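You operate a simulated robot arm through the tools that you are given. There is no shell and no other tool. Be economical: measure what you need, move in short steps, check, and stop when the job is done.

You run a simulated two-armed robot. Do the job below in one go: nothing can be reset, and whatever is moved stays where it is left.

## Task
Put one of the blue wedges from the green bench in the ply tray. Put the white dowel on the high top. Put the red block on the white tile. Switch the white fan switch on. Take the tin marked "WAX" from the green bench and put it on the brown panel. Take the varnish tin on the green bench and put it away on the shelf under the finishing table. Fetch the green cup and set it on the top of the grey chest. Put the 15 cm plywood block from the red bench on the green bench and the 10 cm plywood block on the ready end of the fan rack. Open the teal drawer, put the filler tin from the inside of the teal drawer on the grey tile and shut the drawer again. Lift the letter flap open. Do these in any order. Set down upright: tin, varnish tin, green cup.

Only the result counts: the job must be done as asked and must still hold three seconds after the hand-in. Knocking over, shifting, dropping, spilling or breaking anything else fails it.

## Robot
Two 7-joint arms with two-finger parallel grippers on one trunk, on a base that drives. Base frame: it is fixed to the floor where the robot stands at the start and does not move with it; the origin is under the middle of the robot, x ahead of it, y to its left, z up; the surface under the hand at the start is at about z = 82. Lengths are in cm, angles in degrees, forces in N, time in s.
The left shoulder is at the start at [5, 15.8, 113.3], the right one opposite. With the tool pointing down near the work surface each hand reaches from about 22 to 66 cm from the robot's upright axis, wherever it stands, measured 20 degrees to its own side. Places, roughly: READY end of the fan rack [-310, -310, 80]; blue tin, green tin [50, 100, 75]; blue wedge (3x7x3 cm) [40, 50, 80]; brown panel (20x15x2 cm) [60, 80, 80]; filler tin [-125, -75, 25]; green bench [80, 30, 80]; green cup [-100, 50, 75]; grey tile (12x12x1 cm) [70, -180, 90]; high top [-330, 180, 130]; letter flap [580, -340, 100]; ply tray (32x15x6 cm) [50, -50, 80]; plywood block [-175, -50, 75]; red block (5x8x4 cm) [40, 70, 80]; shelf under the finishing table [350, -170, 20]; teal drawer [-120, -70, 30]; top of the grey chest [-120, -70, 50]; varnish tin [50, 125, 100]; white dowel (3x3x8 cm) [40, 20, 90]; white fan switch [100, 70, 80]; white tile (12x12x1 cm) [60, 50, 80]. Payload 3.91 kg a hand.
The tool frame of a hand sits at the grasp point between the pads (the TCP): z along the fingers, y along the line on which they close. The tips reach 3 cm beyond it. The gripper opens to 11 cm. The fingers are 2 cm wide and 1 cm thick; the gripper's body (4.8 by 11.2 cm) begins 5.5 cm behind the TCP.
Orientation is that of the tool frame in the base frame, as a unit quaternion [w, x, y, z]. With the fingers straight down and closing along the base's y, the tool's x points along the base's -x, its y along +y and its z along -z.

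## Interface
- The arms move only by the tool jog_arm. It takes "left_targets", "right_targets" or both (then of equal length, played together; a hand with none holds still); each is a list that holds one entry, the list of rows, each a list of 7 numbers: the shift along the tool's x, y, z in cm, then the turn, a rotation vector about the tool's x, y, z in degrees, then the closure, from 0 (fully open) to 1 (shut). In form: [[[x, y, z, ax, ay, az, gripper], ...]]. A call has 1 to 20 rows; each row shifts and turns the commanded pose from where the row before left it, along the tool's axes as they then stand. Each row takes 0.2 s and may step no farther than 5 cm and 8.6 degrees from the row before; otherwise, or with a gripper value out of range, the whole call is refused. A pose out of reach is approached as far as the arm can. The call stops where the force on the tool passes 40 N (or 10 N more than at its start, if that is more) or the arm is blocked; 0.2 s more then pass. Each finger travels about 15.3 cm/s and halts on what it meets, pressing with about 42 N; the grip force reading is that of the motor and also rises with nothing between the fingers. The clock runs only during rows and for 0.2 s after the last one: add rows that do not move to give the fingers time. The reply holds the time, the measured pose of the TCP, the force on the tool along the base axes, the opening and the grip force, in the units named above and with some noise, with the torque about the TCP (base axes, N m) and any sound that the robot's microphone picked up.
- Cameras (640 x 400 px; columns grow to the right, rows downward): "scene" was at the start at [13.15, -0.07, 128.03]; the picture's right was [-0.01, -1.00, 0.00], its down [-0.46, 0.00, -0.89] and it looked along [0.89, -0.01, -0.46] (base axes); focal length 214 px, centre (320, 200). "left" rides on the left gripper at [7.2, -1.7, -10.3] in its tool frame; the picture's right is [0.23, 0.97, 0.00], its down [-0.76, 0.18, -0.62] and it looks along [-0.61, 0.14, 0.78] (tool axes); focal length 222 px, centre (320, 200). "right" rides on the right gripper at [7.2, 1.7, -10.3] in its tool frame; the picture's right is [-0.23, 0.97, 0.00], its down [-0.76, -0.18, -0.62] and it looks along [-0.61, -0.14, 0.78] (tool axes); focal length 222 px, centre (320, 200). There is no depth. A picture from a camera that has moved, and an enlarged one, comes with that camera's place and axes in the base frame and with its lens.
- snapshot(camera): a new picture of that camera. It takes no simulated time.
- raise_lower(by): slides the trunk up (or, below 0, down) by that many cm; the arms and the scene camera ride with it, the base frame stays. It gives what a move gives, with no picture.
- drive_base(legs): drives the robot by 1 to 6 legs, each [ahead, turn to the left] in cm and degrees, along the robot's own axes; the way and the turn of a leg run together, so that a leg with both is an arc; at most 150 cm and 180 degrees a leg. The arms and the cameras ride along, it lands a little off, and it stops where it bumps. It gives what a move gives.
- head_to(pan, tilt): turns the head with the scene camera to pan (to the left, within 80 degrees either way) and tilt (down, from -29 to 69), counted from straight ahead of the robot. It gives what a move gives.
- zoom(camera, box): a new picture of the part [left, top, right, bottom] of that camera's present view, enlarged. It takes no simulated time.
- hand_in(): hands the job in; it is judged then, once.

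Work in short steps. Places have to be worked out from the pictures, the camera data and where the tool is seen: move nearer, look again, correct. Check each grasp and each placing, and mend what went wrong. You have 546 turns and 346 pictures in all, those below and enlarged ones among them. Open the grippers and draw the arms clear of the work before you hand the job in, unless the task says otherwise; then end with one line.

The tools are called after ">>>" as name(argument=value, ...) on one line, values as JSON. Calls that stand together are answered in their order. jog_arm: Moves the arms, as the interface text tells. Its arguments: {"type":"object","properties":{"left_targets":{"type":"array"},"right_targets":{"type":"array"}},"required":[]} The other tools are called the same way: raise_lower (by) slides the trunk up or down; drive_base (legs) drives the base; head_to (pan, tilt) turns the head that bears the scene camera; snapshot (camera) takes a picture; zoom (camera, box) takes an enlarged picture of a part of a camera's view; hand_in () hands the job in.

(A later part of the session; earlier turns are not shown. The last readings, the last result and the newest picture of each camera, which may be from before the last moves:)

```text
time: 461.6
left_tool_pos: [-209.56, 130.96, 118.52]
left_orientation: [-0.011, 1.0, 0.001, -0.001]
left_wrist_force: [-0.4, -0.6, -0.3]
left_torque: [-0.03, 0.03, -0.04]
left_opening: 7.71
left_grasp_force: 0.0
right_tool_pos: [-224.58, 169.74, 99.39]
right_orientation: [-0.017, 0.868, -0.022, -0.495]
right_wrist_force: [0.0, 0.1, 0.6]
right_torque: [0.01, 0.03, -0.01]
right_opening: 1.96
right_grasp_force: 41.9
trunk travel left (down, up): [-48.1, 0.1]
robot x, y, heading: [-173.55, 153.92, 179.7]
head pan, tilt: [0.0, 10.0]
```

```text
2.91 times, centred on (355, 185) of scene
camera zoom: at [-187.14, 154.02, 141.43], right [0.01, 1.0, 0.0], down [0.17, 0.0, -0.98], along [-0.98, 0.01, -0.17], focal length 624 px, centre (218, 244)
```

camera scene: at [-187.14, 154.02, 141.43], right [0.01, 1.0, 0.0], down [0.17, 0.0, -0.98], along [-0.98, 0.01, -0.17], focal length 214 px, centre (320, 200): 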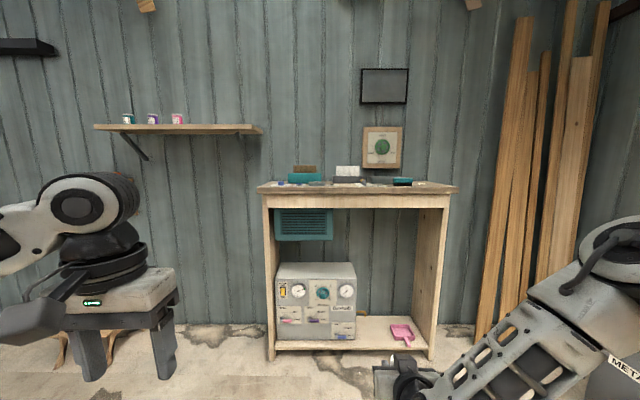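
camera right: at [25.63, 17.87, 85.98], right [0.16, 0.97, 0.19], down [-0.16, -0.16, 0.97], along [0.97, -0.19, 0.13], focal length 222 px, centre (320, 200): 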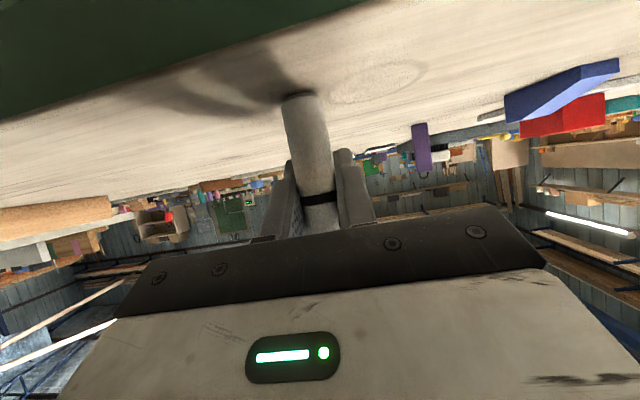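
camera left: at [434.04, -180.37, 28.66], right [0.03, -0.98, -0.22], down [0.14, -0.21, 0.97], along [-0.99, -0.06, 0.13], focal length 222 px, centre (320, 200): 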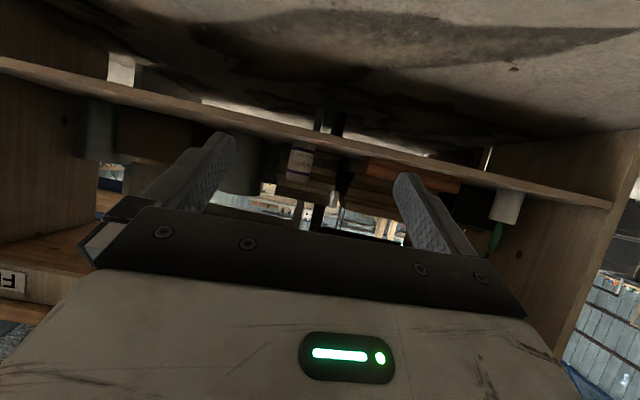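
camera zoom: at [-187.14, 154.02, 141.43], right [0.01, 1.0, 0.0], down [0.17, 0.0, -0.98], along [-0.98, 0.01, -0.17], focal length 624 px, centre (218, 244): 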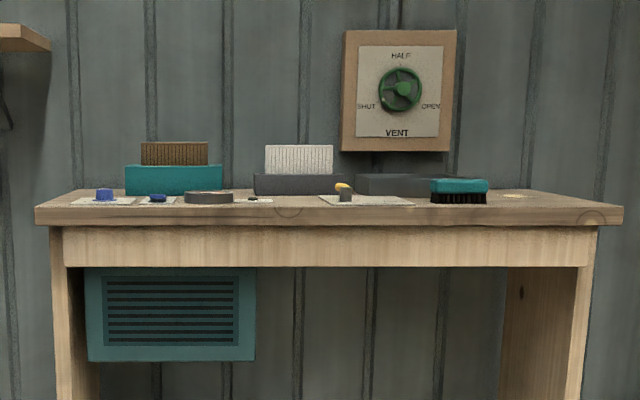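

The right end of the top is free. I shift the robot to y ≈ 208, then raise the hand.

>>> drive_base(legs=[[0, -90], [54, 0], [0, 90], [25, 0]])

>>> jog_arm(right_targets=[[[-3.2, 0, -1.83, 0, 0, 0, 1], [-3.2, 0, -1.83, 0, 0, 0, 1], [-3.2, 0, -1.83, 0, 0, 0, 1], [-3.2, 0, -1.83, 0, 0, 0, 1], [-3.2, 0, -1.83, 0, 0, 0, 1], [-3.2, 0, -1.83, 0, 0, 0, 1], [-3.2, 0, -1.83, 0, 0, 0, 1], [-3.2, 0, -1.83, 0, 0, 0, 1], [-3.2, 0, -1.83, 0, 0, 0, 1], [-3.2, 0, -1.83, 0, 0, 0, 1]]])

>>> snapshot(camera="right")

>>> snapshot(camera="scene")

```text
time: 474.0
left_tool_pos: [-232.01, 187.98, 118.62]
left_orientation: [-0.011, 1.0, -0.018, 0.0]
left_wrist_force: [0.2, -0.7, 0.0]
left_torque: [-0.01, -0.01, 0.0]
left_opening: 7.69
left_grasp_force: 0.1
right_tool_pos: [-245.58, 227.06, 99.32]
right_orientation: [-0.026, 0.868, -0.038, -0.494]
right_wrist_force: [0.3, 0.9, 0.7]
right_torque: [0.01, -0.02, 0.0]
right_opening: 1.99
right_grasp_force: 41.7
trunk travel left (down, up): [-48.1, 0.1]
robot x, y, heading: [-195.32, 209.66, 177.8]
head pan, tilt: [0.0, 10.0]
```

```text
time: 476.2
left_tool_pos: [-231.81, 187.87, 118.43]
left_orientation: [-0.012, 1.0, -0.018, -0.002]
left_wrist_force: [-0.6, 0.3, 0.3]
left_torque: [0.0, -0.01, 0.01]
left_opening: 7.7
left_grasp_force: 0.1
right_tool_pos: [-245.93, 226.64, 136.07]
right_orientation: [-0.028, 0.868, -0.039, -0.495]
right_wrist_force: [-0.1, -0.6, 0.4]
right_torque: [0.04, -0.04, -0.02]
right_opening: 2.01
right_grasp_force: 41.8
trunk travel left (down, up): [-48.1, 0.1]
robot x, y, heading: [-195.39, 209.46, 177.5]
head pan, tilt: [0.0, 10.0]
```

```text
220 pictures are left
camera right: at [-233.5, 223.92, 135.13], right [-0.2, -0.96, 0.19], down [0.16, 0.15, 0.97], along [-0.97, 0.23, 0.13], focal length 222 px, centre (320, 200)
```

right: 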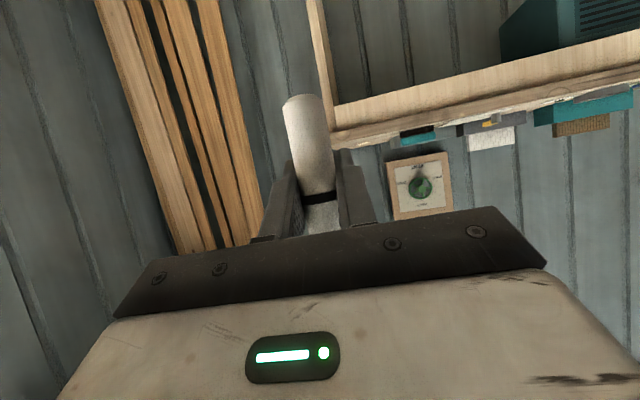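

```text
219 pictures are left
camera scene: at [-208.63, 210.11, 141.44], right [0.04, 1.0, 0.0], down [0.17, -0.01, -0.98], along [-0.98, 0.04, -0.17], focal length 214 px, centre (320, 200)
```

scene: 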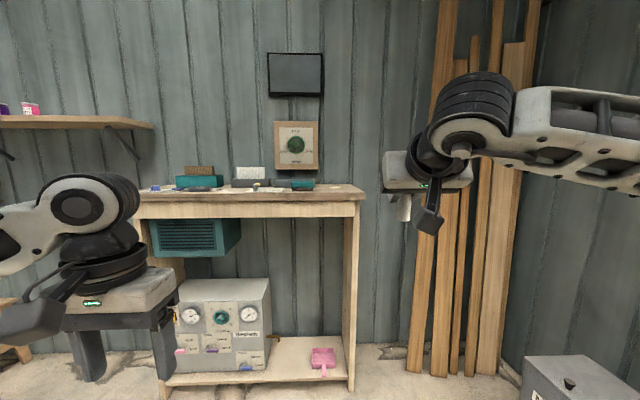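

I tuck the left hand, turn 4.4° left and drive 62 cm forward, then check the height.

>>> jog_arm(left_targets=[[[3.5, 0, -2.5, 0, 0, 0, 0.3], [3.5, 0, -2.5, 0, 0, 0, 0.3], [3.5, 0, -2.5, 0, 0, 0, 0.3], [3.0, 0, -2.5, 0, 0, 0, 0.3]]])

>>> drive_base(legs=[[0, 4.4], [60, 0]])

>>> snapshot(camera="right")

>>> snapshot(camera="scene")

```text
time: 477.2
left_tool_pos: [-218.14, 187.06, 128.36]
left_orientation: [-0.011, 1.0, -0.018, -0.001]
left_wrist_force: [0.0, 0.4, 0.0]
left_torque: [0.01, -0.03, 0.0]
left_opening: 7.69
left_grasp_force: 0.0
right_tool_pos: [-245.87, 226.82, 136.16]
right_orientation: [-0.026, 0.867, -0.038, -0.496]
right_wrist_force: [-0.2, -0.6, -0.3]
right_torque: [0.0, 0.04, -0.01]
right_opening: 2.01
right_grasp_force: 42.7
trunk travel left (down, up): [-48.1, 0.1]
robot x, y, heading: [-195.39, 209.8, 177.7]
head pan, tilt: [0.0, 10.0]
```

```text
time: 481.1
left_tool_pos: [-276.75, 183.71, 128.42]
left_orientation: [-0.011, 1.0, 0.016, -0.002]
left_wrist_force: [-0.1, -0.3, 0.5]
left_torque: [0.01, -0.02, -0.01]
left_opening: 7.7
left_grasp_force: 0.1
right_tool_pos: [-307.12, 221.38, 135.93]
right_orientation: [-0.01, 0.868, -0.008, -0.496]
right_wrist_force: [0.7, 0.6, -0.9]
right_torque: [0.01, 0.01, 0.01]
right_opening: 1.99
right_grasp_force: 42.4
trunk travel left (down, up): [-48.1, 0.1]
robot x, y, heading: [-255.89, 207.83, -178.4]
head pan, tilt: [0.0, 10.0]
```

```text
218 pictures are left
camera right: at [-294.53, 219.44, 135.07], right [-0.14, -0.97, 0.19], down [0.15, 0.17, 0.97], along [-0.98, 0.16, 0.13], focal length 222 px, centre (320, 200)
```

right: 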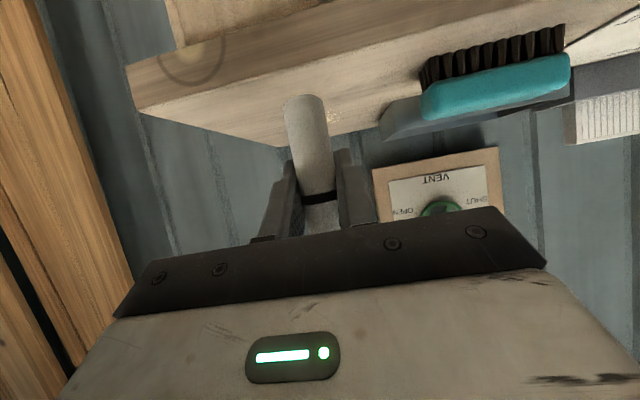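

```text
217 pictures are left
camera scene: at [-268.75, 207.4, 141.43], right [-0.03, 1.0, 0.0], down [0.17, 0.0, -0.98], along [-0.98, -0.03, -0.17], focal length 214 px, centre (320, 200)
```

scene: 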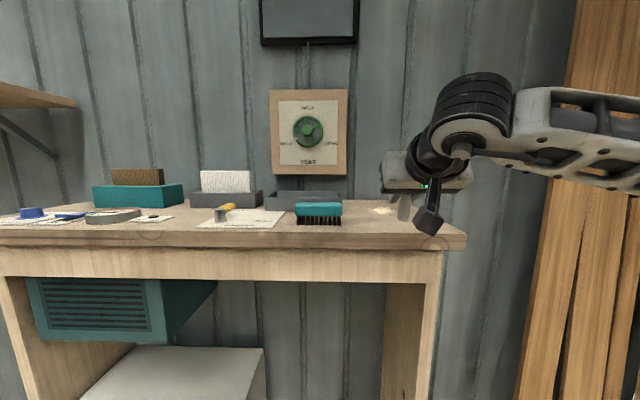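

Top surface z ≈ 127, front edge x ≈ -312. Drive 19 cm on, bringing the dowel over the free right part.

>>> drive_base(legs=[[19, 0]])

>>> raise_lower(by=-3)

>>> snapshot(camera="right")

>>> zoom(camera="scene", box=[340, 130, 540, 270])

```text
time: 482.6
left_tool_pos: [-295.65, 183.01, 128.38]
left_orientation: [-0.011, 1.0, 0.019, -0.001]
left_wrist_force: [-0.3, -0.3, 0.8]
left_torque: [-0.01, -0.04, 0.0]
left_opening: 7.67
left_grasp_force: 0.0
right_tool_pos: [-326.35, 220.75, 136.12]
right_orientation: [-0.009, 0.869, -0.007, -0.495]
right_wrist_force: [-0.2, -0.4, 0.2]
right_torque: [0.01, 0.0, 0.02]
right_opening: 2.0
right_grasp_force: 41.6
trunk travel left (down, up): [-48.1, 0.1]
robot x, y, heading: [-274.32, 207.15, -178.2]
head pan, tilt: [0.0, 10.0]
```

```text
time: 483.4
left_tool_pos: [-295.64, 183.11, 125.39]
left_orientation: [-0.012, 1.0, 0.019, -0.001]
left_wrist_force: [0.0, 0.2, 0.5]
left_torque: [-0.01, 0.04, -0.01]
left_opening: 7.69
left_grasp_force: 0.0
right_tool_pos: [-326.03, 220.63, 133.13]
right_orientation: [-0.008, 0.868, -0.006, -0.496]
right_wrist_force: [0.0, 0.2, -0.2]
right_torque: [0.0, -0.01, -0.02]
right_opening: 2.0
right_grasp_force: 41.5
trunk travel left (down, up): [-45.1, 3.1]
robot x, y, heading: [-274.36, 207.17, -178.1]
head pan, tilt: [0.0, 10.0]
```

```text
216 pictures are left
camera right: at [-313.55, 218.73, 132.11], right [-0.13, -0.97, 0.19], down [0.15, 0.17, 0.97], along [-0.98, 0.16, 0.13], focal length 222 px, centre (320, 200)
```

right: 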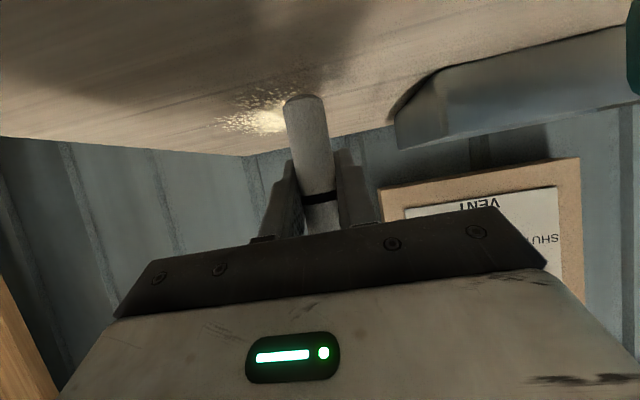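

```text
2.86 times, centred on (440, 200) of scene
camera zoom: at [-287.73, 206.79, 138.44], right [-0.03, 1.0, 0.0], down [0.17, 0.01, -0.98], along [-0.98, -0.03, -0.17], focal length 613 px, centre (-23, 200)
```

zoom: 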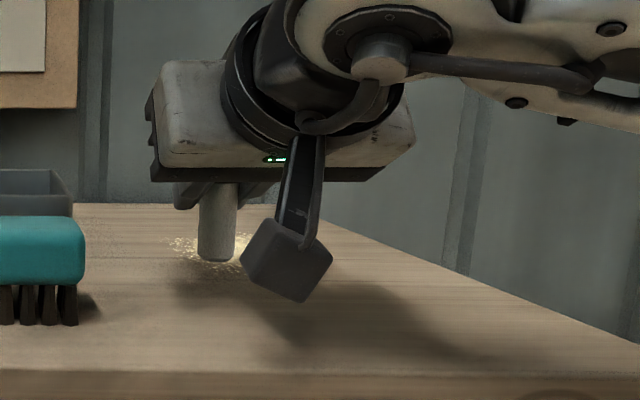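

There's a little sawdust patch just behind; I back 4 cm to avoid it, then lower to contact.

>>> drive_base(legs=[[-4, 0]])

>>> raise_lower(by=-0.7)

>>> raise_lower(by=-0.5)

>>> raise_lower(by=-0.4)

```text
time: 484.3
left_tool_pos: [-291.5, 183.18, 125.29]
left_orientation: [-0.011, 1.0, 0.018, -0.002]
left_wrist_force: [0.3, 0.3, -0.3]
left_torque: [0.0, 0.02, -0.03]
left_opening: 7.7
left_grasp_force: 0.1
right_tool_pos: [-322.02, 220.68, 133.15]
right_orientation: [-0.009, 0.868, -0.007, -0.497]
right_wrist_force: [0.8, -0.5, 0.1]
right_torque: [0.0, -0.01, -0.01]
right_opening: 2.0
right_grasp_force: 42.6
trunk travel left (down, up): [-45.1, 3.1]
robot x, y, heading: [-270.28, 207.36, -178.3]
head pan, tilt: [0.0, 10.0]
```

```text
time: 484.8
left_tool_pos: [-291.56, 183.24, 124.73]
left_orientation: [-0.011, 1.0, 0.018, -0.002]
left_wrist_force: [0.7, -0.9, -0.3]
left_torque: [-0.01, 0.01, -0.01]
left_opening: 7.72
left_grasp_force: 0.0
right_tool_pos: [-322.19, 220.86, 132.44]
right_orientation: [-0.009, 0.868, -0.007, -0.496]
right_wrist_force: [-0.3, 1.1, -0.3]
right_torque: [0.0, -0.04, -0.04]
right_opening: 2.0
right_grasp_force: 41.5
trunk travel left (down, up): [-44.4, 3.8]
robot x, y, heading: [-270.35, 207.2, -178.4]
head pan, tilt: [0.0, 10.0]
```

```text
time: 485.4
left_tool_pos: [-291.64, 183.19, 124.2]
left_orientation: [-0.011, 1.0, 0.018, -0.002]
left_wrist_force: [0.1, 0.3, 0.6]
left_torque: [0.0, 0.03, -0.02]
left_opening: 7.7
left_grasp_force: 0.1
right_tool_pos: [-322.08, 220.87, 131.88]
right_orientation: [-0.009, 0.868, -0.007, -0.496]
right_wrist_force: [-0.1, -0.3, -0.4]
right_torque: [-0.01, 0.03, 0.0]
right_opening: 2.0
right_grasp_force: 42.4
trunk travel left (down, up): [-43.9, 4.3]
robot x, y, heading: [-270.48, 207.29, -178.2]
head pan, tilt: [0.0, 10.0]
```

```text
time: 485.9
left_tool_pos: [-291.58, 183.16, 123.85]
left_orientation: [-0.011, 1.0, 0.019, -0.002]
left_wrist_force: [0.6, -0.2, 0.2]
left_torque: [-0.01, -0.01, -0.03]
left_opening: 7.69
left_grasp_force: 0.1
right_tool_pos: [-322.12, 220.89, 131.91]
right_orientation: [-0.008, 0.866, -0.008, -0.5]
right_wrist_force: [-3.4, 0.9, 16.2]
right_torque: [0.03, 0.15, 0.02]
right_opening: 1.99
right_grasp_force: 41.9
trunk travel left (down, up): [-43.5, 4.7]
robot x, y, heading: [-270.81, 207.04, -178.2]
head pan, tilt: [0.0, 10.0]
```

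Contact. Ease up slightly, open, and back out.

>>> raise_lower(by=0.25)

>>> jog_arm(right_targets=[[[0, 0, 0, 0, 0, 0, 0.8], [0, 0, 0, 0, 0, 0, 0.4], [0, 0, 0, 0, 0, 0, 0.4]]])

>>> drive_base(legs=[[-12, 0], [-40, 0]])

>>> snapshot(camera="scene")

```text
time: 486.4
left_tool_pos: [-291.62, 183.22, 124.12]
left_orientation: [-0.012, 1.0, 0.019, -0.003]
left_wrist_force: [-0.1, -0.8, 0.1]
left_torque: [-0.03, -0.03, -0.01]
left_opening: 7.69
left_grasp_force: 0.1
right_tool_pos: [-322.2, 220.77, 131.85]
right_orientation: [-0.008, 0.868, -0.006, -0.497]
right_wrist_force: [-2.4, 0.9, 15.4]
right_torque: [0.02, 0.13, -0.02]
right_opening: 2.0
right_grasp_force: 42.7
trunk travel left (down, up): [-43.7, 4.5]
robot x, y, heading: [-270.24, 207.16, -178.3]
head pan, tilt: [0.0, 10.0]
```

```text
time: 487.2
left_tool_pos: [-291.61, 183.32, 124.12]
left_orientation: [-0.011, 1.0, 0.019, -0.002]
left_wrist_force: [-1.0, 0.5, 0.9]
left_torque: [0.03, 0.01, 0.01]
left_opening: 7.68
left_grasp_force: 0.1
right_tool_pos: [-322.08, 220.86, 131.74]
right_orientation: [-0.009, 0.868, -0.006, -0.496]
right_wrist_force: [-0.8, 0.1, -0.4]
right_torque: [0.0, 0.02, 0.01]
right_opening: 6.59
right_grasp_force: 0.0
trunk travel left (down, up): [-43.7, 4.5]
robot x, y, heading: [-270.42, 207.19, -178.3]
head pan, tilt: [0.0, 10.0]
```

```text
time: 490.5
left_tool_pos: [-240.97, 184.75, 123.94]
left_orientation: [-0.012, 1.0, 0.013, -0.001]
left_wrist_force: [1.1, 0.1, -1.0]
left_torque: [0.0, 0.02, -0.02]
left_opening: 7.7
left_grasp_force: 0.1
right_tool_pos: [-271.09, 222.73, 131.7]
right_orientation: [-0.012, 0.868, -0.011, -0.497]
right_wrist_force: [-0.3, 0.6, 0.1]
right_torque: [-0.01, -0.02, 0.0]
right_opening: 6.59
right_grasp_force: 0.0
trunk travel left (down, up): [-43.7, 4.5]
robot x, y, heading: [-219.7, 208.91, -178.7]
head pan, tilt: [0.0, 10.0]
```

```text
214 pictures are left
camera scene: at [-232.8, 208.43, 137.1], right [-0.02, 1.0, 0.0], down [0.17, 0.0, -0.98], along [-0.98, -0.02, -0.17], focal length 214 px, centre (320, 200)
```

scene: 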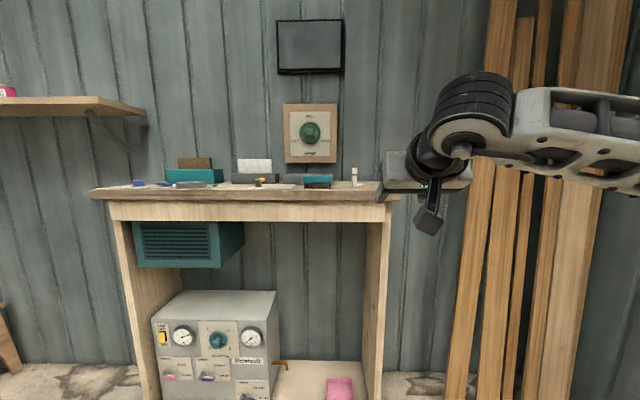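

The dowel stands on the high top. I restore the right hand to tool-down and turn toward -y to look at the red bench and fan rack.

>>> jog_arm(right_targets=[[[3, 0, 1.7, 0, 7.5, 0, 0.3], [3, 0, 1.7, 0, 7.5, 0, 0.3], [3, 0, 1.7, 0, 7.5, 0, 0.3], [2, 0, 1.7, 0, 7.5, 0, 0.3], [1, 0, 1.7, 0, 7.5, 0, 0.3], [0, 0, 1.7, 0, 7.5, 0, 0.3], [0, 0, 1.7, 0, 7.5, 0, 0.3], [0, 0, 1.7, 0, 7.5, 0, 0.3]]])

>>> drive_base(legs=[[0, 88], [60, 0]])

>>> head_to(pan=0, tilt=20)

>>> snapshot(camera="scene")

```text
time: 492.3
left_tool_pos: [-241.13, 184.79, 124.03]
left_orientation: [-0.011, 1.0, 0.013, -0.001]
left_wrist_force: [-0.1, 0.1, -0.3]
left_torque: [-0.02, -0.02, 0.01]
left_opening: 7.72
left_grasp_force: 0.0
right_tool_pos: [-270.08, 222.68, 112.25]
right_orientation: [-0.004, 1.0, -0.014, 0.007]
right_wrist_force: [0.0, 1.1, -0.2]
right_torque: [-0.02, 0.02, 0.01]
right_opening: 7.72
right_grasp_force: 0.0
trunk travel left (down, up): [-43.7, 4.5]
robot x, y, heading: [-219.47, 208.59, -178.7]
head pan, tilt: [0.0, 10.0]
```

```text
time: 499.4
left_tool_pos: [-199.74, 124.32, 124.06]
left_orientation: [-0.007, 0.719, 0.695, -0.009]
left_wrist_force: [0.1, 0.1, -0.2]
left_torque: [0.0, 0.0, 0.0]
left_opening: 7.67
left_grasp_force: 0.0
right_tool_pos: [-239.33, 97.5, 112.21]
right_orientation: [-0.007, 0.737, 0.675, 0.001]
right_wrist_force: [0.4, 0.0, 0.2]
right_torque: [0.0, 0.02, 0.0]
right_opening: 7.7
right_grasp_force: 0.0
trunk travel left (down, up): [-43.7, 4.5]
robot x, y, heading: [-222.18, 147.65, -92.2]
head pan, tilt: [0.0, 10.0]
```

```text
time: 500.1
left_tool_pos: [-199.68, 124.52, 124.0]
left_orientation: [-0.007, 0.719, 0.695, -0.009]
left_wrist_force: [0.5, 0.6, -0.2]
left_torque: [-0.03, 0.01, 0.01]
left_opening: 7.68
left_grasp_force: 0.0
right_tool_pos: [-239.41, 97.63, 112.21]
right_orientation: [-0.006, 0.737, 0.675, 0.0]
right_wrist_force: [-0.2, -0.3, -0.8]
right_torque: [0.0, 0.01, 0.0]
right_opening: 7.73
right_grasp_force: 0.1
trunk travel left (down, up): [-43.7, 4.5]
robot x, y, heading: [-222.54, 147.14, -92.4]
head pan, tilt: [0.0, 20.0]
```

```text
213 pictures are left
camera scene: at [-222.83, 133.98, 135.47], right [-1.0, 0.04, 0.0], down [0.01, 0.34, -0.94], along [-0.04, -0.94, -0.34], focal length 214 px, centre (320, 200)
```

scene: 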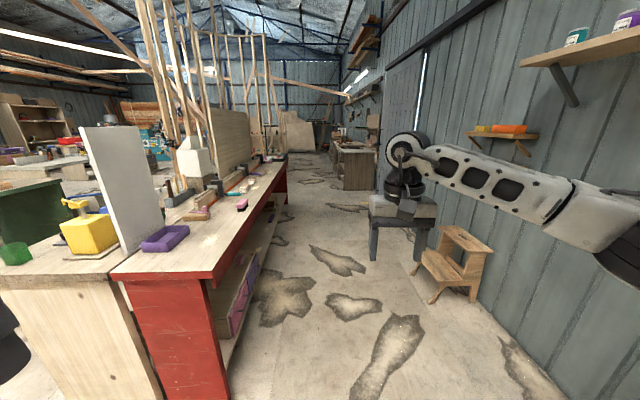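

The red bench's front is at x ≈ -184. Drive ahead and look at its top.

>>> drive_base(legs=[[110, 3]])

>>> head_to(pan=50, tilt=30)

>>> snapshot(camera="scene")

>>> head_to(pan=-10, tilt=15)

>>> snapshot(camera="scene")

```text
time: 505.8
left_tool_pos: [-201.48, 14.3, 124.07]
left_orientation: [-0.007, 0.707, 0.708, -0.009]
left_wrist_force: [0.6, 0.1, -0.3]
left_torque: [0.0, 0.0, -0.03]
left_opening: 7.7
left_grasp_force: 0.0
right_tool_pos: [-240.3, -13.73, 112.18]
right_orientation: [-0.006, 0.726, 0.687, 0.001]
right_wrist_force: [-0.8, -0.4, -0.8]
right_torque: [0.01, 0.02, -0.01]
right_opening: 7.7
right_grasp_force: 0.1
trunk travel left (down, up): [-43.7, 4.5]
robot x, y, heading: [-224.93, 36.35, -90.2]
head pan, tilt: [0.0, 20.0]
```

```text
time: 507.0
left_tool_pos: [-201.41, 14.45, 123.95]
left_orientation: [-0.007, 0.706, 0.708, -0.009]
left_wrist_force: [0.3, 0.6, 0.0]
left_torque: [0.0, -0.01, -0.03]
left_opening: 7.7
left_grasp_force: 0.0
right_tool_pos: [-240.16, -13.74, 112.23]
right_orientation: [-0.006, 0.726, 0.688, 0.0]
right_wrist_force: [0.5, -1.1, 0.1]
right_torque: [-0.01, 0.01, 0.0]
right_opening: 7.74
right_grasp_force: 0.1
trunk travel left (down, up): [-43.7, 4.5]
robot x, y, heading: [-224.96, 36.56, -90.0]
head pan, tilt: [50.0, 30.0]
```

```text
212 pictures are left
camera scene: at [-217.9, 26.56, 133.86], right [-0.65, -0.76, 0.0], down [-0.38, 0.32, -0.87], along [0.66, -0.56, -0.5], focal length 214 px, centre (320, 200)
```

scene: 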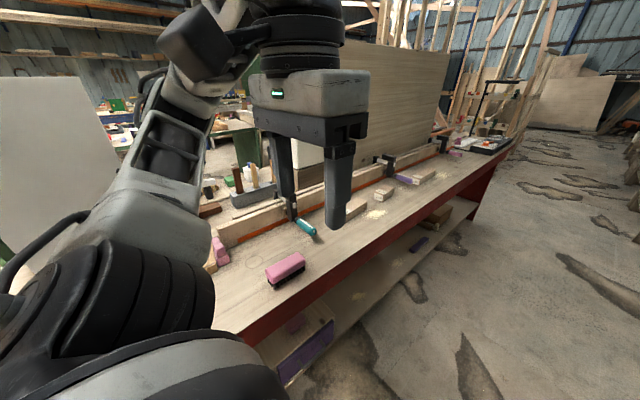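

```text
time: 508.3
left_tool_pos: [-201.36, 14.44, 123.99]
left_orientation: [-0.007, 0.707, 0.707, -0.01]
left_wrist_force: [0.2, -0.7, -0.3]
left_torque: [-0.04, -0.02, -0.02]
left_opening: 7.71
left_grasp_force: 0.0
right_tool_pos: [-240.11, -13.83, 112.2]
right_orientation: [-0.005, 0.727, 0.687, 0.001]
right_wrist_force: [0.1, -0.3, 0.4]
right_torque: [-0.01, 0.02, -0.01]
right_opening: 7.7
right_grasp_force: 0.1
trunk travel left (down, up): [-43.7, 4.5]
robot x, y, heading: [-224.52, 35.98, -90.6]
head pan, tilt: [-10.0, 15.0]
```

```text
211 pictures are left
camera scene: at [-226.46, 23.22, 136.27], right [-0.98, 0.18, 0.0], down [0.05, 0.25, -0.97], along [-0.17, -0.95, -0.26], focal length 214 px, centre (320, 200)
```

scene: 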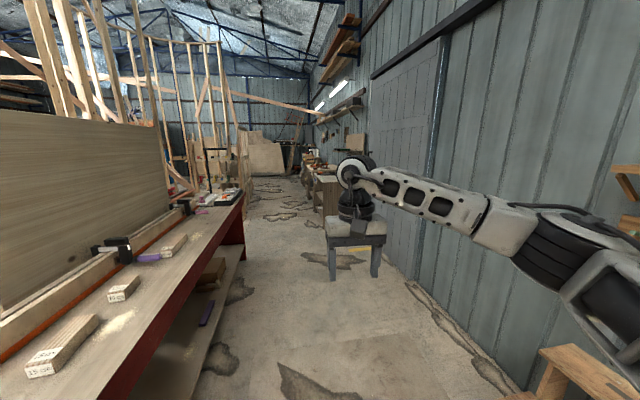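

>>> zoom(camera="scene", box=[0, 220, 220, 390])

```text
2.35 times, centred on (110, 305) of scene
camera zoom: at [-226.46, 23.22, 136.27], right [-0.98, 0.18, 0.0], down [0.05, 0.25, -0.97], along [-0.17, -0.95, -0.26], focal length 505 px, centre (814, -47)
```

zoom: 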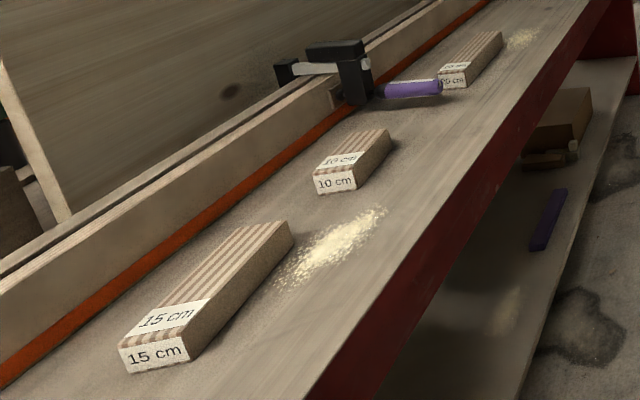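

>>> zoom(camera="scene", box=[130, 220, 190, 265])

```text
8.89 times, centred on (160, 242) of scene
camera zoom: at [-226.46, 23.22, 136.27], right [-0.98, 0.18, 0.0], down [0.05, 0.25, -0.97], along [-0.17, -0.95, -0.26], focal length 1906 px, centre (1742, -178)
```

zoom: 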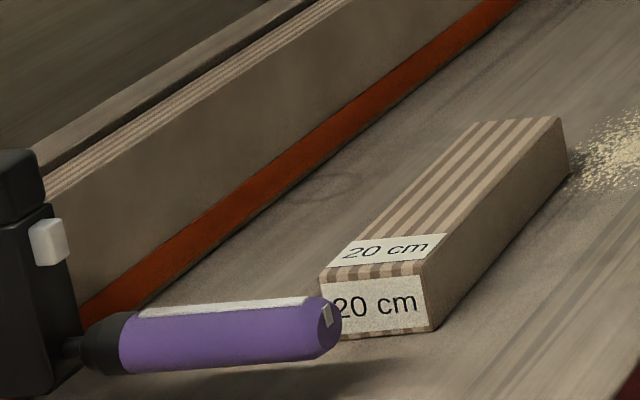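

Blocks: 15 cm at about [-163.5, -38], 10 cm at [-167, -58], lying along y. I drive to y ≈ -46 and face the bench.

>>> drive_base(legs=[[82, 0], [0, 90]])

>>> head_to(pan=0, tilt=45)

>>> snapshot(camera="scene")

```text
time: 516.5
left_tool_pos: [-202.77, -22.4, 124.06]
left_orientation: [0.001, 0.007, 1.0, -0.011]
left_wrist_force: [-0.3, 0.7, 0.1]
left_torque: [0.01, 0.01, -0.02]
left_opening: 7.69
left_grasp_force: 0.0
right_tool_pos: [-175.11, -61.53, 112.22]
right_orientation: [-0.004, 0.034, 0.999, -0.004]
right_wrist_force: [-0.8, -0.5, 0.2]
right_torque: [0.0, 0.0, -0.04]
right_opening: 7.7
right_grasp_force: 0.1
trunk travel left (down, up): [-43.7, 4.5]
robot x, y, heading: [-225.23, -45.53, -0.9]
head pan, tilt: [-10.0, 15.0]
```

```text
time: 517.4
left_tool_pos: [-202.72, -22.48, 123.96]
left_orientation: [0.001, 0.006, 1.0, -0.012]
left_wrist_force: [-0.3, -0.4, 0.2]
left_torque: [0.0, 0.0, -0.01]
left_opening: 7.74
left_grasp_force: 0.0
right_tool_pos: [-175.09, -61.39, 112.14]
right_orientation: [-0.005, 0.034, 0.999, -0.005]
right_wrist_force: [0.1, 0.9, -0.3]
right_torque: [-0.03, 0.01, 0.02]
right_opening: 7.71
right_grasp_force: 0.1
trunk travel left (down, up): [-43.7, 4.5]
robot x, y, heading: [-224.95, -45.42, -1.0]
head pan, tilt: [0.0, 45.0]
```

```text
208 pictures are left
camera scene: at [-212.94, -45.71, 131.6], right [-0.02, -1.0, 0.0], down [-0.71, 0.01, -0.71], along [0.71, -0.01, -0.71], focal length 214 px, centre (320, 200)
```

scene: 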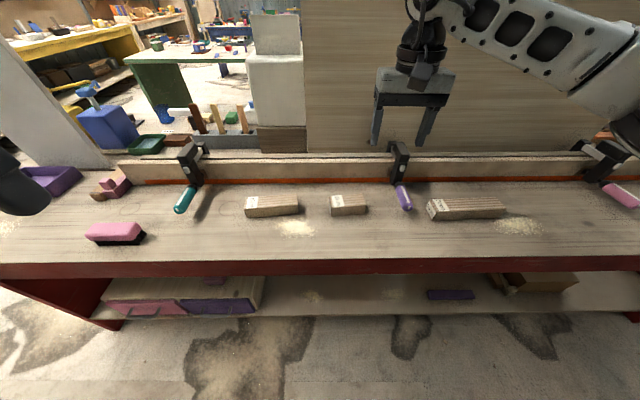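

Bench z ≈ 79; 10 cm block centre ≈ [-165.4, -55], 15 cm ≈ [-165.5, -31.5], 5 wide, 4 high. Drive 9 cm closer and turn both hands 90° (closing along x).

>>> drive_base(legs=[[9, 0]])

>>> jog_arm(right_targets=[[[0, 3.2, 1, 0, 0, -8.2, 0], [0, 3.2, 1, 0, 0, -8.2, 0], [0, 0, 1, 0, 0, -8.2, 0], [0, 0, 1, 0, 0, -8.2, 0], [0, 0, 1, 0, 0, -8.2, 0], [0, 0, 1, 0, 0, -8.2, 0], [0, 0, 1, 0, 0, -8.2, 0], [0, 0, 0, 0, 0, -8.2, 0], [0, 0, 0, 0, 0, -8.2, 0], [0, 0, 0, 0, 0, -8.2, 0], [0, 0, 0, 0, 0, -4.0, 0]]])

>>> snapshot(camera="right")

```text
time: 518.5
left_tool_pos: [-193.73, -22.63, 124.03]
left_orientation: [0.001, 0.007, 1.0, -0.011]
left_wrist_force: [0.3, 0.4, -0.4]
left_torque: [0.02, 0.01, -0.02]
left_opening: 7.71
left_grasp_force: 0.1
right_tool_pos: [-166.01, -61.69, 112.19]
right_orientation: [-0.006, 0.035, 0.999, -0.004]
right_wrist_force: [-0.1, -0.6, 0.2]
right_torque: [0.02, -0.01, -0.01]
right_opening: 7.71
right_grasp_force: 0.1
trunk travel left (down, up): [-43.7, 4.5]
robot x, y, heading: [-215.95, -45.67, -1.1]
head pan, tilt: [0.0, 45.0]
```

```text
time: 520.9
left_tool_pos: [-193.77, -22.78, 124.07]
left_orientation: [0.002, 0.005, 1.0, -0.011]
left_wrist_force: [0.0, 0.3, 0.2]
left_torque: [-0.02, -0.03, -0.01]
left_opening: 7.7
left_grasp_force: 0.1
right_tool_pos: [-166.26, -55.45, 105.79]
right_orientation: [-0.007, -0.407, 0.913, -0.002]
right_wrist_force: [-0.8, 0.1, 0.9]
right_torque: [0.01, 0.05, 0.01]
right_opening: 11.01
right_grasp_force: 0.1
right hand out of reach, approached as far as the arm can: row 7, 8, 9, 10, 11
trunk travel left (down, up): [-43.7, 4.5]
robot x, y, heading: [-215.96, -45.78, -0.9]
head pan, tilt: [0.0, 45.0]
```

```text
207 pictures are left
camera right: at [-172.19, -59.53, 116.15], right [-0.57, 0.82, 0.0], down [0.65, 0.45, 0.61], along [0.5, 0.35, -0.79], focal length 222 px, centre (320, 200)
```

right: 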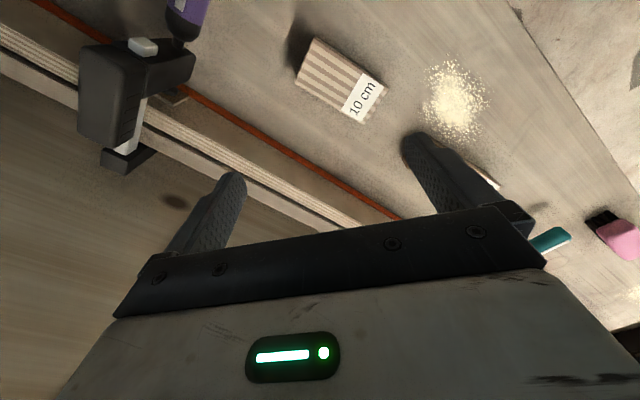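

The right wrist limits at 48° here; reaching farther to its side should allow 90°. I shift the robot 12 cm toward +y.

>>> drive_base(legs=[[0, 90], [12, 0], [0, -90]])

>>> jog_arm(right_targets=[[[0, 0, 0, 0, 0, -8.2, 0], [0, 0, 0, 0, 0, -8.2, 0], [0, 0, 0, 0, 0, -8.2, 0], [0, 0, 0, 0, 0, -8.2, 0], [0, 0, 0, 0, 0, -8.2, 0], [0, 0, 0, 0, 0, -2.0, 0]]])

```text
time: 529.6
left_tool_pos: [-192.8, -11.18, 123.93]
left_orientation: [0.002, 0.011, 1.0, -0.012]
left_wrist_force: [0.1, -1.1, 0.1]
left_torque: [0.0, 0.01, -0.03]
left_opening: 7.67
left_grasp_force: 0.0
right_tool_pos: [-165.47, -44.11, 105.7]
right_orientation: [-0.006, -0.403, 0.915, -0.002]
right_wrist_force: [0.3, 0.5, 0.2]
right_torque: [-0.02, 0.01, -0.02]
right_opening: 10.98
right_grasp_force: 0.1
trunk travel left (down, up): [-43.7, 4.5]
robot x, y, heading: [-215.59, -34.15, -1.6]
head pan, tilt: [0.0, 45.0]
```

```text
time: 531.0
left_tool_pos: [-192.75, -11.14, 124.04]
left_orientation: [0.001, 0.011, 1.0, -0.012]
left_wrist_force: [-0.6, 0.3, -0.8]
left_torque: [-0.03, 0.0, -0.01]
left_opening: 7.72
left_grasp_force: 0.0
right_tool_pos: [-166.63, -43.81, 105.94]
right_orientation: [-0.007, -0.424, 0.905, -0.002]
right_wrist_force: [0.0, 0.5, -0.5]
right_torque: [0.01, -0.04, 0.05]
right_opening: 11.02
right_grasp_force: 0.0
right hand out of reach, approached as far as the arm can: row 1, 2, 3, 4, 5
trunk travel left (down, up): [-43.7, 4.5]
robot x, y, heading: [-215.31, -33.72, -1.3]
head pan, tilt: [0.0, 45.0]
```

>>> jog_arm(right_targets=[[[2.6, -2.6, 0, 0, 0, 0, 0], [2.6, -2.6, 0, 0, 0, 0, 0], [2.6, -2.6, 0, 0, 0, 0, 0], [0, 0, 0, 0, 0, -8.2, 0], [0, 0, 0, 0, 0, -8.2, 0], [0, 0, 0, 0, 0, -8.2, 0], [0, 0, 0, 0, 0, -8.2, 0], [0, 0, 0, 0, 0, -6.2, 0]]])

>>> snapshot(camera="right")

```text
time: 532.8
left_tool_pos: [-192.67, -11.16, 124.06]
left_orientation: [0.001, 0.01, 1.0, -0.011]
left_wrist_force: [0.7, 0.3, 0.0]
left_torque: [0.0, 0.0, 0.01]
left_opening: 7.68
left_grasp_force: 0.0
right_tool_pos: [-166.59, -43.8, 105.89]
right_orientation: [-0.006, -0.424, 0.905, -0.002]
right_wrist_force: [0.3, -0.7, 0.3]
right_torque: [0.01, 0.0, 0.0]
right_opening: 11.02
right_grasp_force: 0.0
right hand out of reach, approached as far as the arm can: row 1, 2, 3, 4, 5, 6, 7, 8
trunk travel left (down, up): [-43.7, 4.5]
robot x, y, heading: [-215.25, -33.93, -1.7]
head pan, tilt: [0.0, 45.0]
```

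```text
206 pictures are left
camera right: at [-172.43, -48.28, 116.34], right [-0.6, 0.8, 0.0], down [0.63, 0.48, 0.61], along [0.49, 0.37, -0.79], focal length 222 px, centre (320, 200)
```

right: 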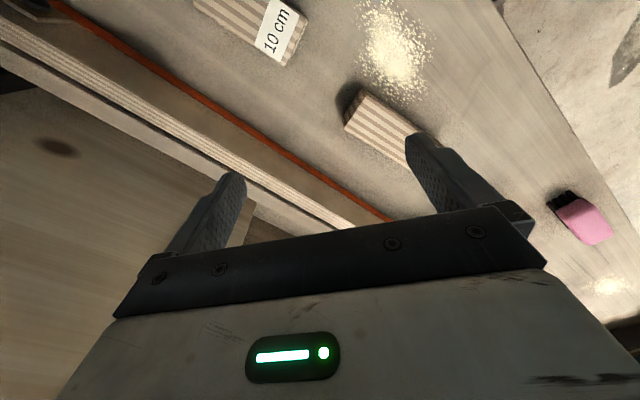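

The arm is stuck at a limit; I untwist partly, pull the hand to its own side and closer, then twist again.

>>> jog_arm(right_targets=[[[0, 0, 0, 0, 0, 8.2, 0], [0, 0, 0, 0, 0, 8.2, 0], [0, 0, 0, 0, 0, 8.2, 0], [0, 0, 0, 0, 0, 8.2, 0], [3, -3, 0, 0, 0, 0, 0], [3, -3, 0, 0, 0, 0, 0], [3, -3, 0, 0, 0, 0, 0], [3, -1, 0, 0, 0, 0, 0]]])

>>> jog_arm(right_targets=[[[0, 0, 0, 0, 0, -8.2, 0], [0, 0, 0, 0, 0, -8.2, 0], [0, 0, 0, 0, 0, -8.2, 0], [0, 0, 0, 0, 0, -8.2, 0], [0, 0, 0, 0, 0, -8.2, 0], [0, 0, 0, 0, 0, -8.2, 0], [0, 0, 0, 0, 0, -8.2, 0], [0, 0, 0, 0, 0, -8.2, 0], [0, 0, 0, 0, 0, -8.2, 0]]])

```text
time: 534.6
left_tool_pos: [-192.79, -11.17, 124.09]
left_orientation: [0.001, 0.01, 1.0, -0.012]
left_wrist_force: [-0.1, 0.3, -0.9]
left_torque: [-0.03, 0.0, 0.01]
left_opening: 7.68
left_grasp_force: 0.0
right_tool_pos: [-175.11, -56.61, 106.44]
right_orientation: [-0.004, -0.153, 0.988, -0.003]
right_wrist_force: [-0.5, -0.2, -0.2]
right_torque: [0.01, -0.01, 0.0]
right_opening: 11.0
right_grasp_force: 0.1
trunk travel left (down, up): [-43.7, 4.5]
robot x, y, heading: [-215.07, -33.72, -1.5]
head pan, tilt: [0.0, 45.0]
```

```text
time: 536.6
left_tool_pos: [-192.63, -11.09, 124.07]
left_orientation: [0.002, 0.011, 1.0, -0.011]
left_wrist_force: [0.2, 0.2, 0.0]
left_torque: [0.0, 0.01, -0.02]
left_opening: 7.71
left_grasp_force: 0.0
right_tool_pos: [-177.1, -53.72, 104.65]
right_orientation: [0.002, -0.495, 0.868, -0.036]
right_wrist_force: [0.4, -0.4, 0.4]
right_torque: [0.0, -0.01, -0.01]
right_opening: 11.02
right_grasp_force: 0.0
right hand out of reach, approached as far as the arm can: row 5, 6, 7, 8, 9
trunk travel left (down, up): [-43.7, 4.5]
robot x, y, heading: [-215.08, -33.73, -1.6]
head pan, tilt: [0.0, 45.0]
```

Limit ≈ 59° this way. I try the opposite twist direction.

>>> jog_arm(right_targets=[[[0, 0, 0, 0, 0, 8.2, 0], [0, 0, 0, 0, 0, 8.2, 0], [0, 0, 0, 0, 0, 8.2, 0], [0, 0, 0, 0, 0, 8.2, 0], [0, 0, 0, 0, 0, 8.2, 0], [0, 0, 0, 0, 0, 8.2, 0], [0, 0, 0, 0, 0, 8.2, 0], [0, 0, 0, 0, 0, 8.2, 0], [0, 0, 0, 0, 0, 8.2, 0], [0, 0, 0, 0, 0, 8.2, 0], [0, 0, 0, 0, 0, 8.2, 0], [0, 0, 0, 0, 0, 8.2, 0], [0, 0, 0, 0, 0, 8.2, 0], [0, 0, 0, 0, 0, 8.2, 0], [0, 0, 0, 0, 0, 8.2, 0], [0, 0, 0, 0, 0, 8.2, 0], [0, 0, 0, 0, 0, 8.2, 0], [0, 0, 0, 0, 0, 8.0, 0]]])

```text
time: 540.4
left_tool_pos: [-192.72, -11.06, 124.06]
left_orientation: [0.002, 0.01, 1.0, -0.012]
left_wrist_force: [-0.7, -0.4, 0.5]
left_torque: [-0.02, 0.0, -0.01]
left_opening: 7.69
left_grasp_force: 0.0
right_tool_pos: [-177.05, -53.69, 104.76]
right_orientation: [0.034, 0.695, 0.718, -0.007]
right_wrist_force: [0.2, -0.1, 0.4]
right_torque: [0.02, -0.02, -0.01]
right_opening: 11.02
right_grasp_force: 0.1
trunk travel left (down, up): [-43.7, 4.5]
robot x, y, heading: [-215.47, -33.75, -1.3]
head pan, tilt: [0.0, 45.0]
```

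That direction works. Straighten and move over the 10 cm block.

>>> jog_arm(right_targets=[[[-0.4, 3.9, 0, 2.2, 3.3, 1.2, 0], [-0.4, 3.9, 0, 0, 0, 0, 0], [-0.5, 3.9, 1, 0, 0, 0, 0]]])

>>> snapshot(camera="right")

```text
time: 541.2
left_tool_pos: [-192.64, -11.18, 124.06]
left_orientation: [0.002, 0.01, 1.0, -0.011]
left_wrist_force: [-0.9, 0.6, -0.1]
left_torque: [-0.02, 0.04, 0.01]
left_opening: 7.72
left_grasp_force: 0.1
right_tool_pos: [-165.44, -54.63, 103.89]
right_orientation: [0.0, 0.703, 0.711, -0.002]
right_wrist_force: [-0.9, 0.4, -0.5]
right_torque: [0.01, 0.02, 0.01]
right_opening: 10.99
right_grasp_force: 0.1
trunk travel left (down, up): [-43.7, 4.5]
robot x, y, heading: [-215.19, -33.83, -1.3]
head pan, tilt: [0.0, 45.0]
```

```text
205 pictures are left
camera right: at [-163.77, -47.38, 114.31], right [0.98, -0.21, 0.0], down [-0.17, -0.76, 0.62], along [-0.14, -0.61, -0.78], focal length 222 px, centre (320, 200)
```

right: 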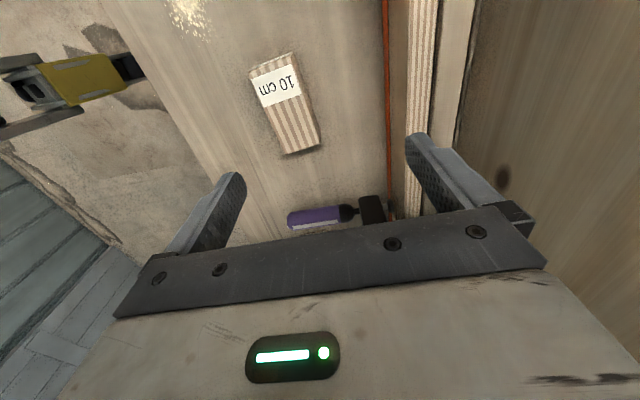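

Block centre is at about [-170, -56]. Shift and descend partway, re-check.

>>> jog_arm(right_targets=[[[-0.7, -2.2, 3, 0, 0, 0, 0], [-0.7, -2.3, 3, 0, 0, 0, 0], [0, 0, 4, 0, 0, 0, 0]]])

>>> snapshot(camera="right")

```text
time: 542.0
left_tool_pos: [-192.7, -11.09, 124.07]
left_orientation: [0.002, 0.01, 1.0, -0.012]
left_wrist_force: [-0.6, -0.4, 0.9]
left_torque: [-0.01, 0.03, -0.01]
left_opening: 7.69
left_grasp_force: 0.0
right_tool_pos: [-169.98, -56.27, 93.8]
right_orientation: [0.001, 0.702, 0.712, -0.001]
right_wrist_force: [-0.6, -0.3, 0.5]
right_torque: [0.01, 0.01, -0.02]
right_opening: 10.99
right_grasp_force: 0.1
trunk travel left (down, up): [-43.7, 4.5]
robot x, y, heading: [-214.84, -33.5, -1.8]
head pan, tilt: [0.0, 45.0]
```

```text
204 pictures are left
camera right: at [-168.23, -49.05, 104.12], right [0.98, -0.22, 0.0], down [-0.17, -0.76, 0.62], along [-0.14, -0.61, -0.78], focal length 222 px, centre (320, 200)
```

right: 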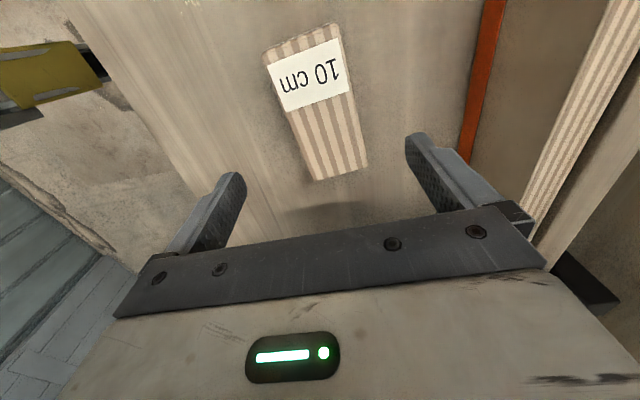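

Centred. Descend ~10.5 and grip.

>>> jog_arm(right_targets=[[[-0.2, 0, 4, 0, 0, 0, 0], [0, 0, 4, 0, 0, 0, 0], [0, 0, 1.5, 0, 0, 0, 0], [0, 0, 0.8, 0, 0, 0, 0], [0, 0, 0, 0, 0, 0, 1], [0, 0, 0, 0, 0, 0, 1], [0, 0, 0, 0, 0, 0, 1]]])

>>> snapshot(camera="right")

```text
time: 542.6
left_tool_pos: [-192.72, -11.15, 124.02]
left_orientation: [0.001, 0.01, 1.0, -0.012]
left_wrist_force: [0.0, -0.8, 0.2]
left_torque: [0.01, 0.0, -0.02]
left_opening: 7.67
left_grasp_force: 0.0
right_tool_pos: [-169.74, -56.53, 86.95]
right_orientation: [-0.001, 0.702, 0.712, -0.001]
right_wrist_force: [0.2, 0.8, 6.3]
right_torque: [-0.05, 0.41, 0.04]
right_opening: 10.99
right_grasp_force: 0.7
trunk travel left (down, up): [-43.7, 4.5]
robot x, y, heading: [-215.42, -34.26, -1.5]
head pan, tilt: [0.0, 45.0]
stopped in row 3 (right hand): the force on the tool passed its limit at 72 N (the readings are from after the stop); the commanded pose is now the measured one
```

```text
203 pictures are left
camera right: at [-168.07, -49.27, 97.35], right [0.98, -0.22, 0.0], down [-0.17, -0.76, 0.62], along [-0.13, -0.61, -0.78], focal length 222 px, centre (320, 200)
```

right: 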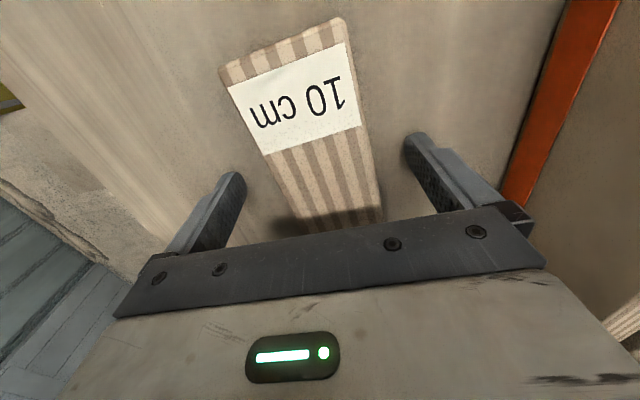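

The bench surface is at z ≈ 84. Rise 0.4 and close on the block.

>>> jog_arm(right_targets=[[[0, 0, -0.5, 0, 0, 0, 0], [0, 0, 0, 0, 0, 0, 1], [0, 0, 0, 0, 0, 0, 1], [0, 0, 0, 0, 0, 0, 1]]])

>>> snapshot(camera="right")

```text
time: 543.6
left_tool_pos: [-192.76, -11.14, 124.05]
left_orientation: [0.002, 0.011, 1.0, -0.011]
left_wrist_force: [0.2, -0.2, -0.3]
left_torque: [-0.03, 0.01, 0.02]
left_opening: 7.68
left_grasp_force: 0.2
right_tool_pos: [-169.74, -56.41, 87.36]
right_orientation: [0.001, 0.703, 0.711, -0.001]
right_wrist_force: [-0.4, -0.7, 0.4]
right_torque: [-0.05, -0.04, 0.0]
right_opening: 4.97
right_grasp_force: 42.3
trunk travel left (down, up): [-43.7, 4.5]
robot x, y, heading: [-215.14, -33.75, -1.7]
head pan, tilt: [0.0, 45.0]
```

```text
202 pictures are left
camera right: at [-168.04, -49.19, 97.72], right [0.98, -0.22, 0.0], down [-0.17, -0.76, 0.62], along [-0.14, -0.61, -0.78], focal length 222 px, centre (320, 200)
```

right: 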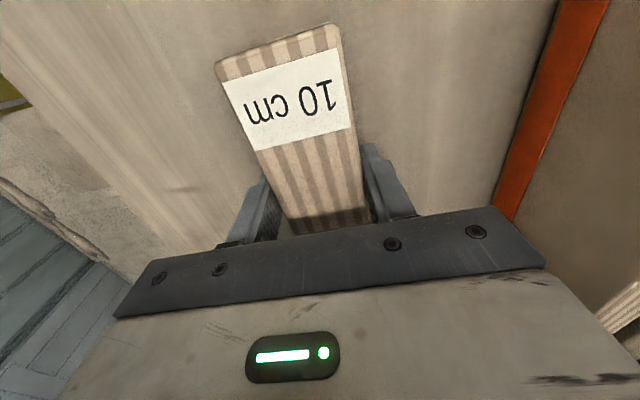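

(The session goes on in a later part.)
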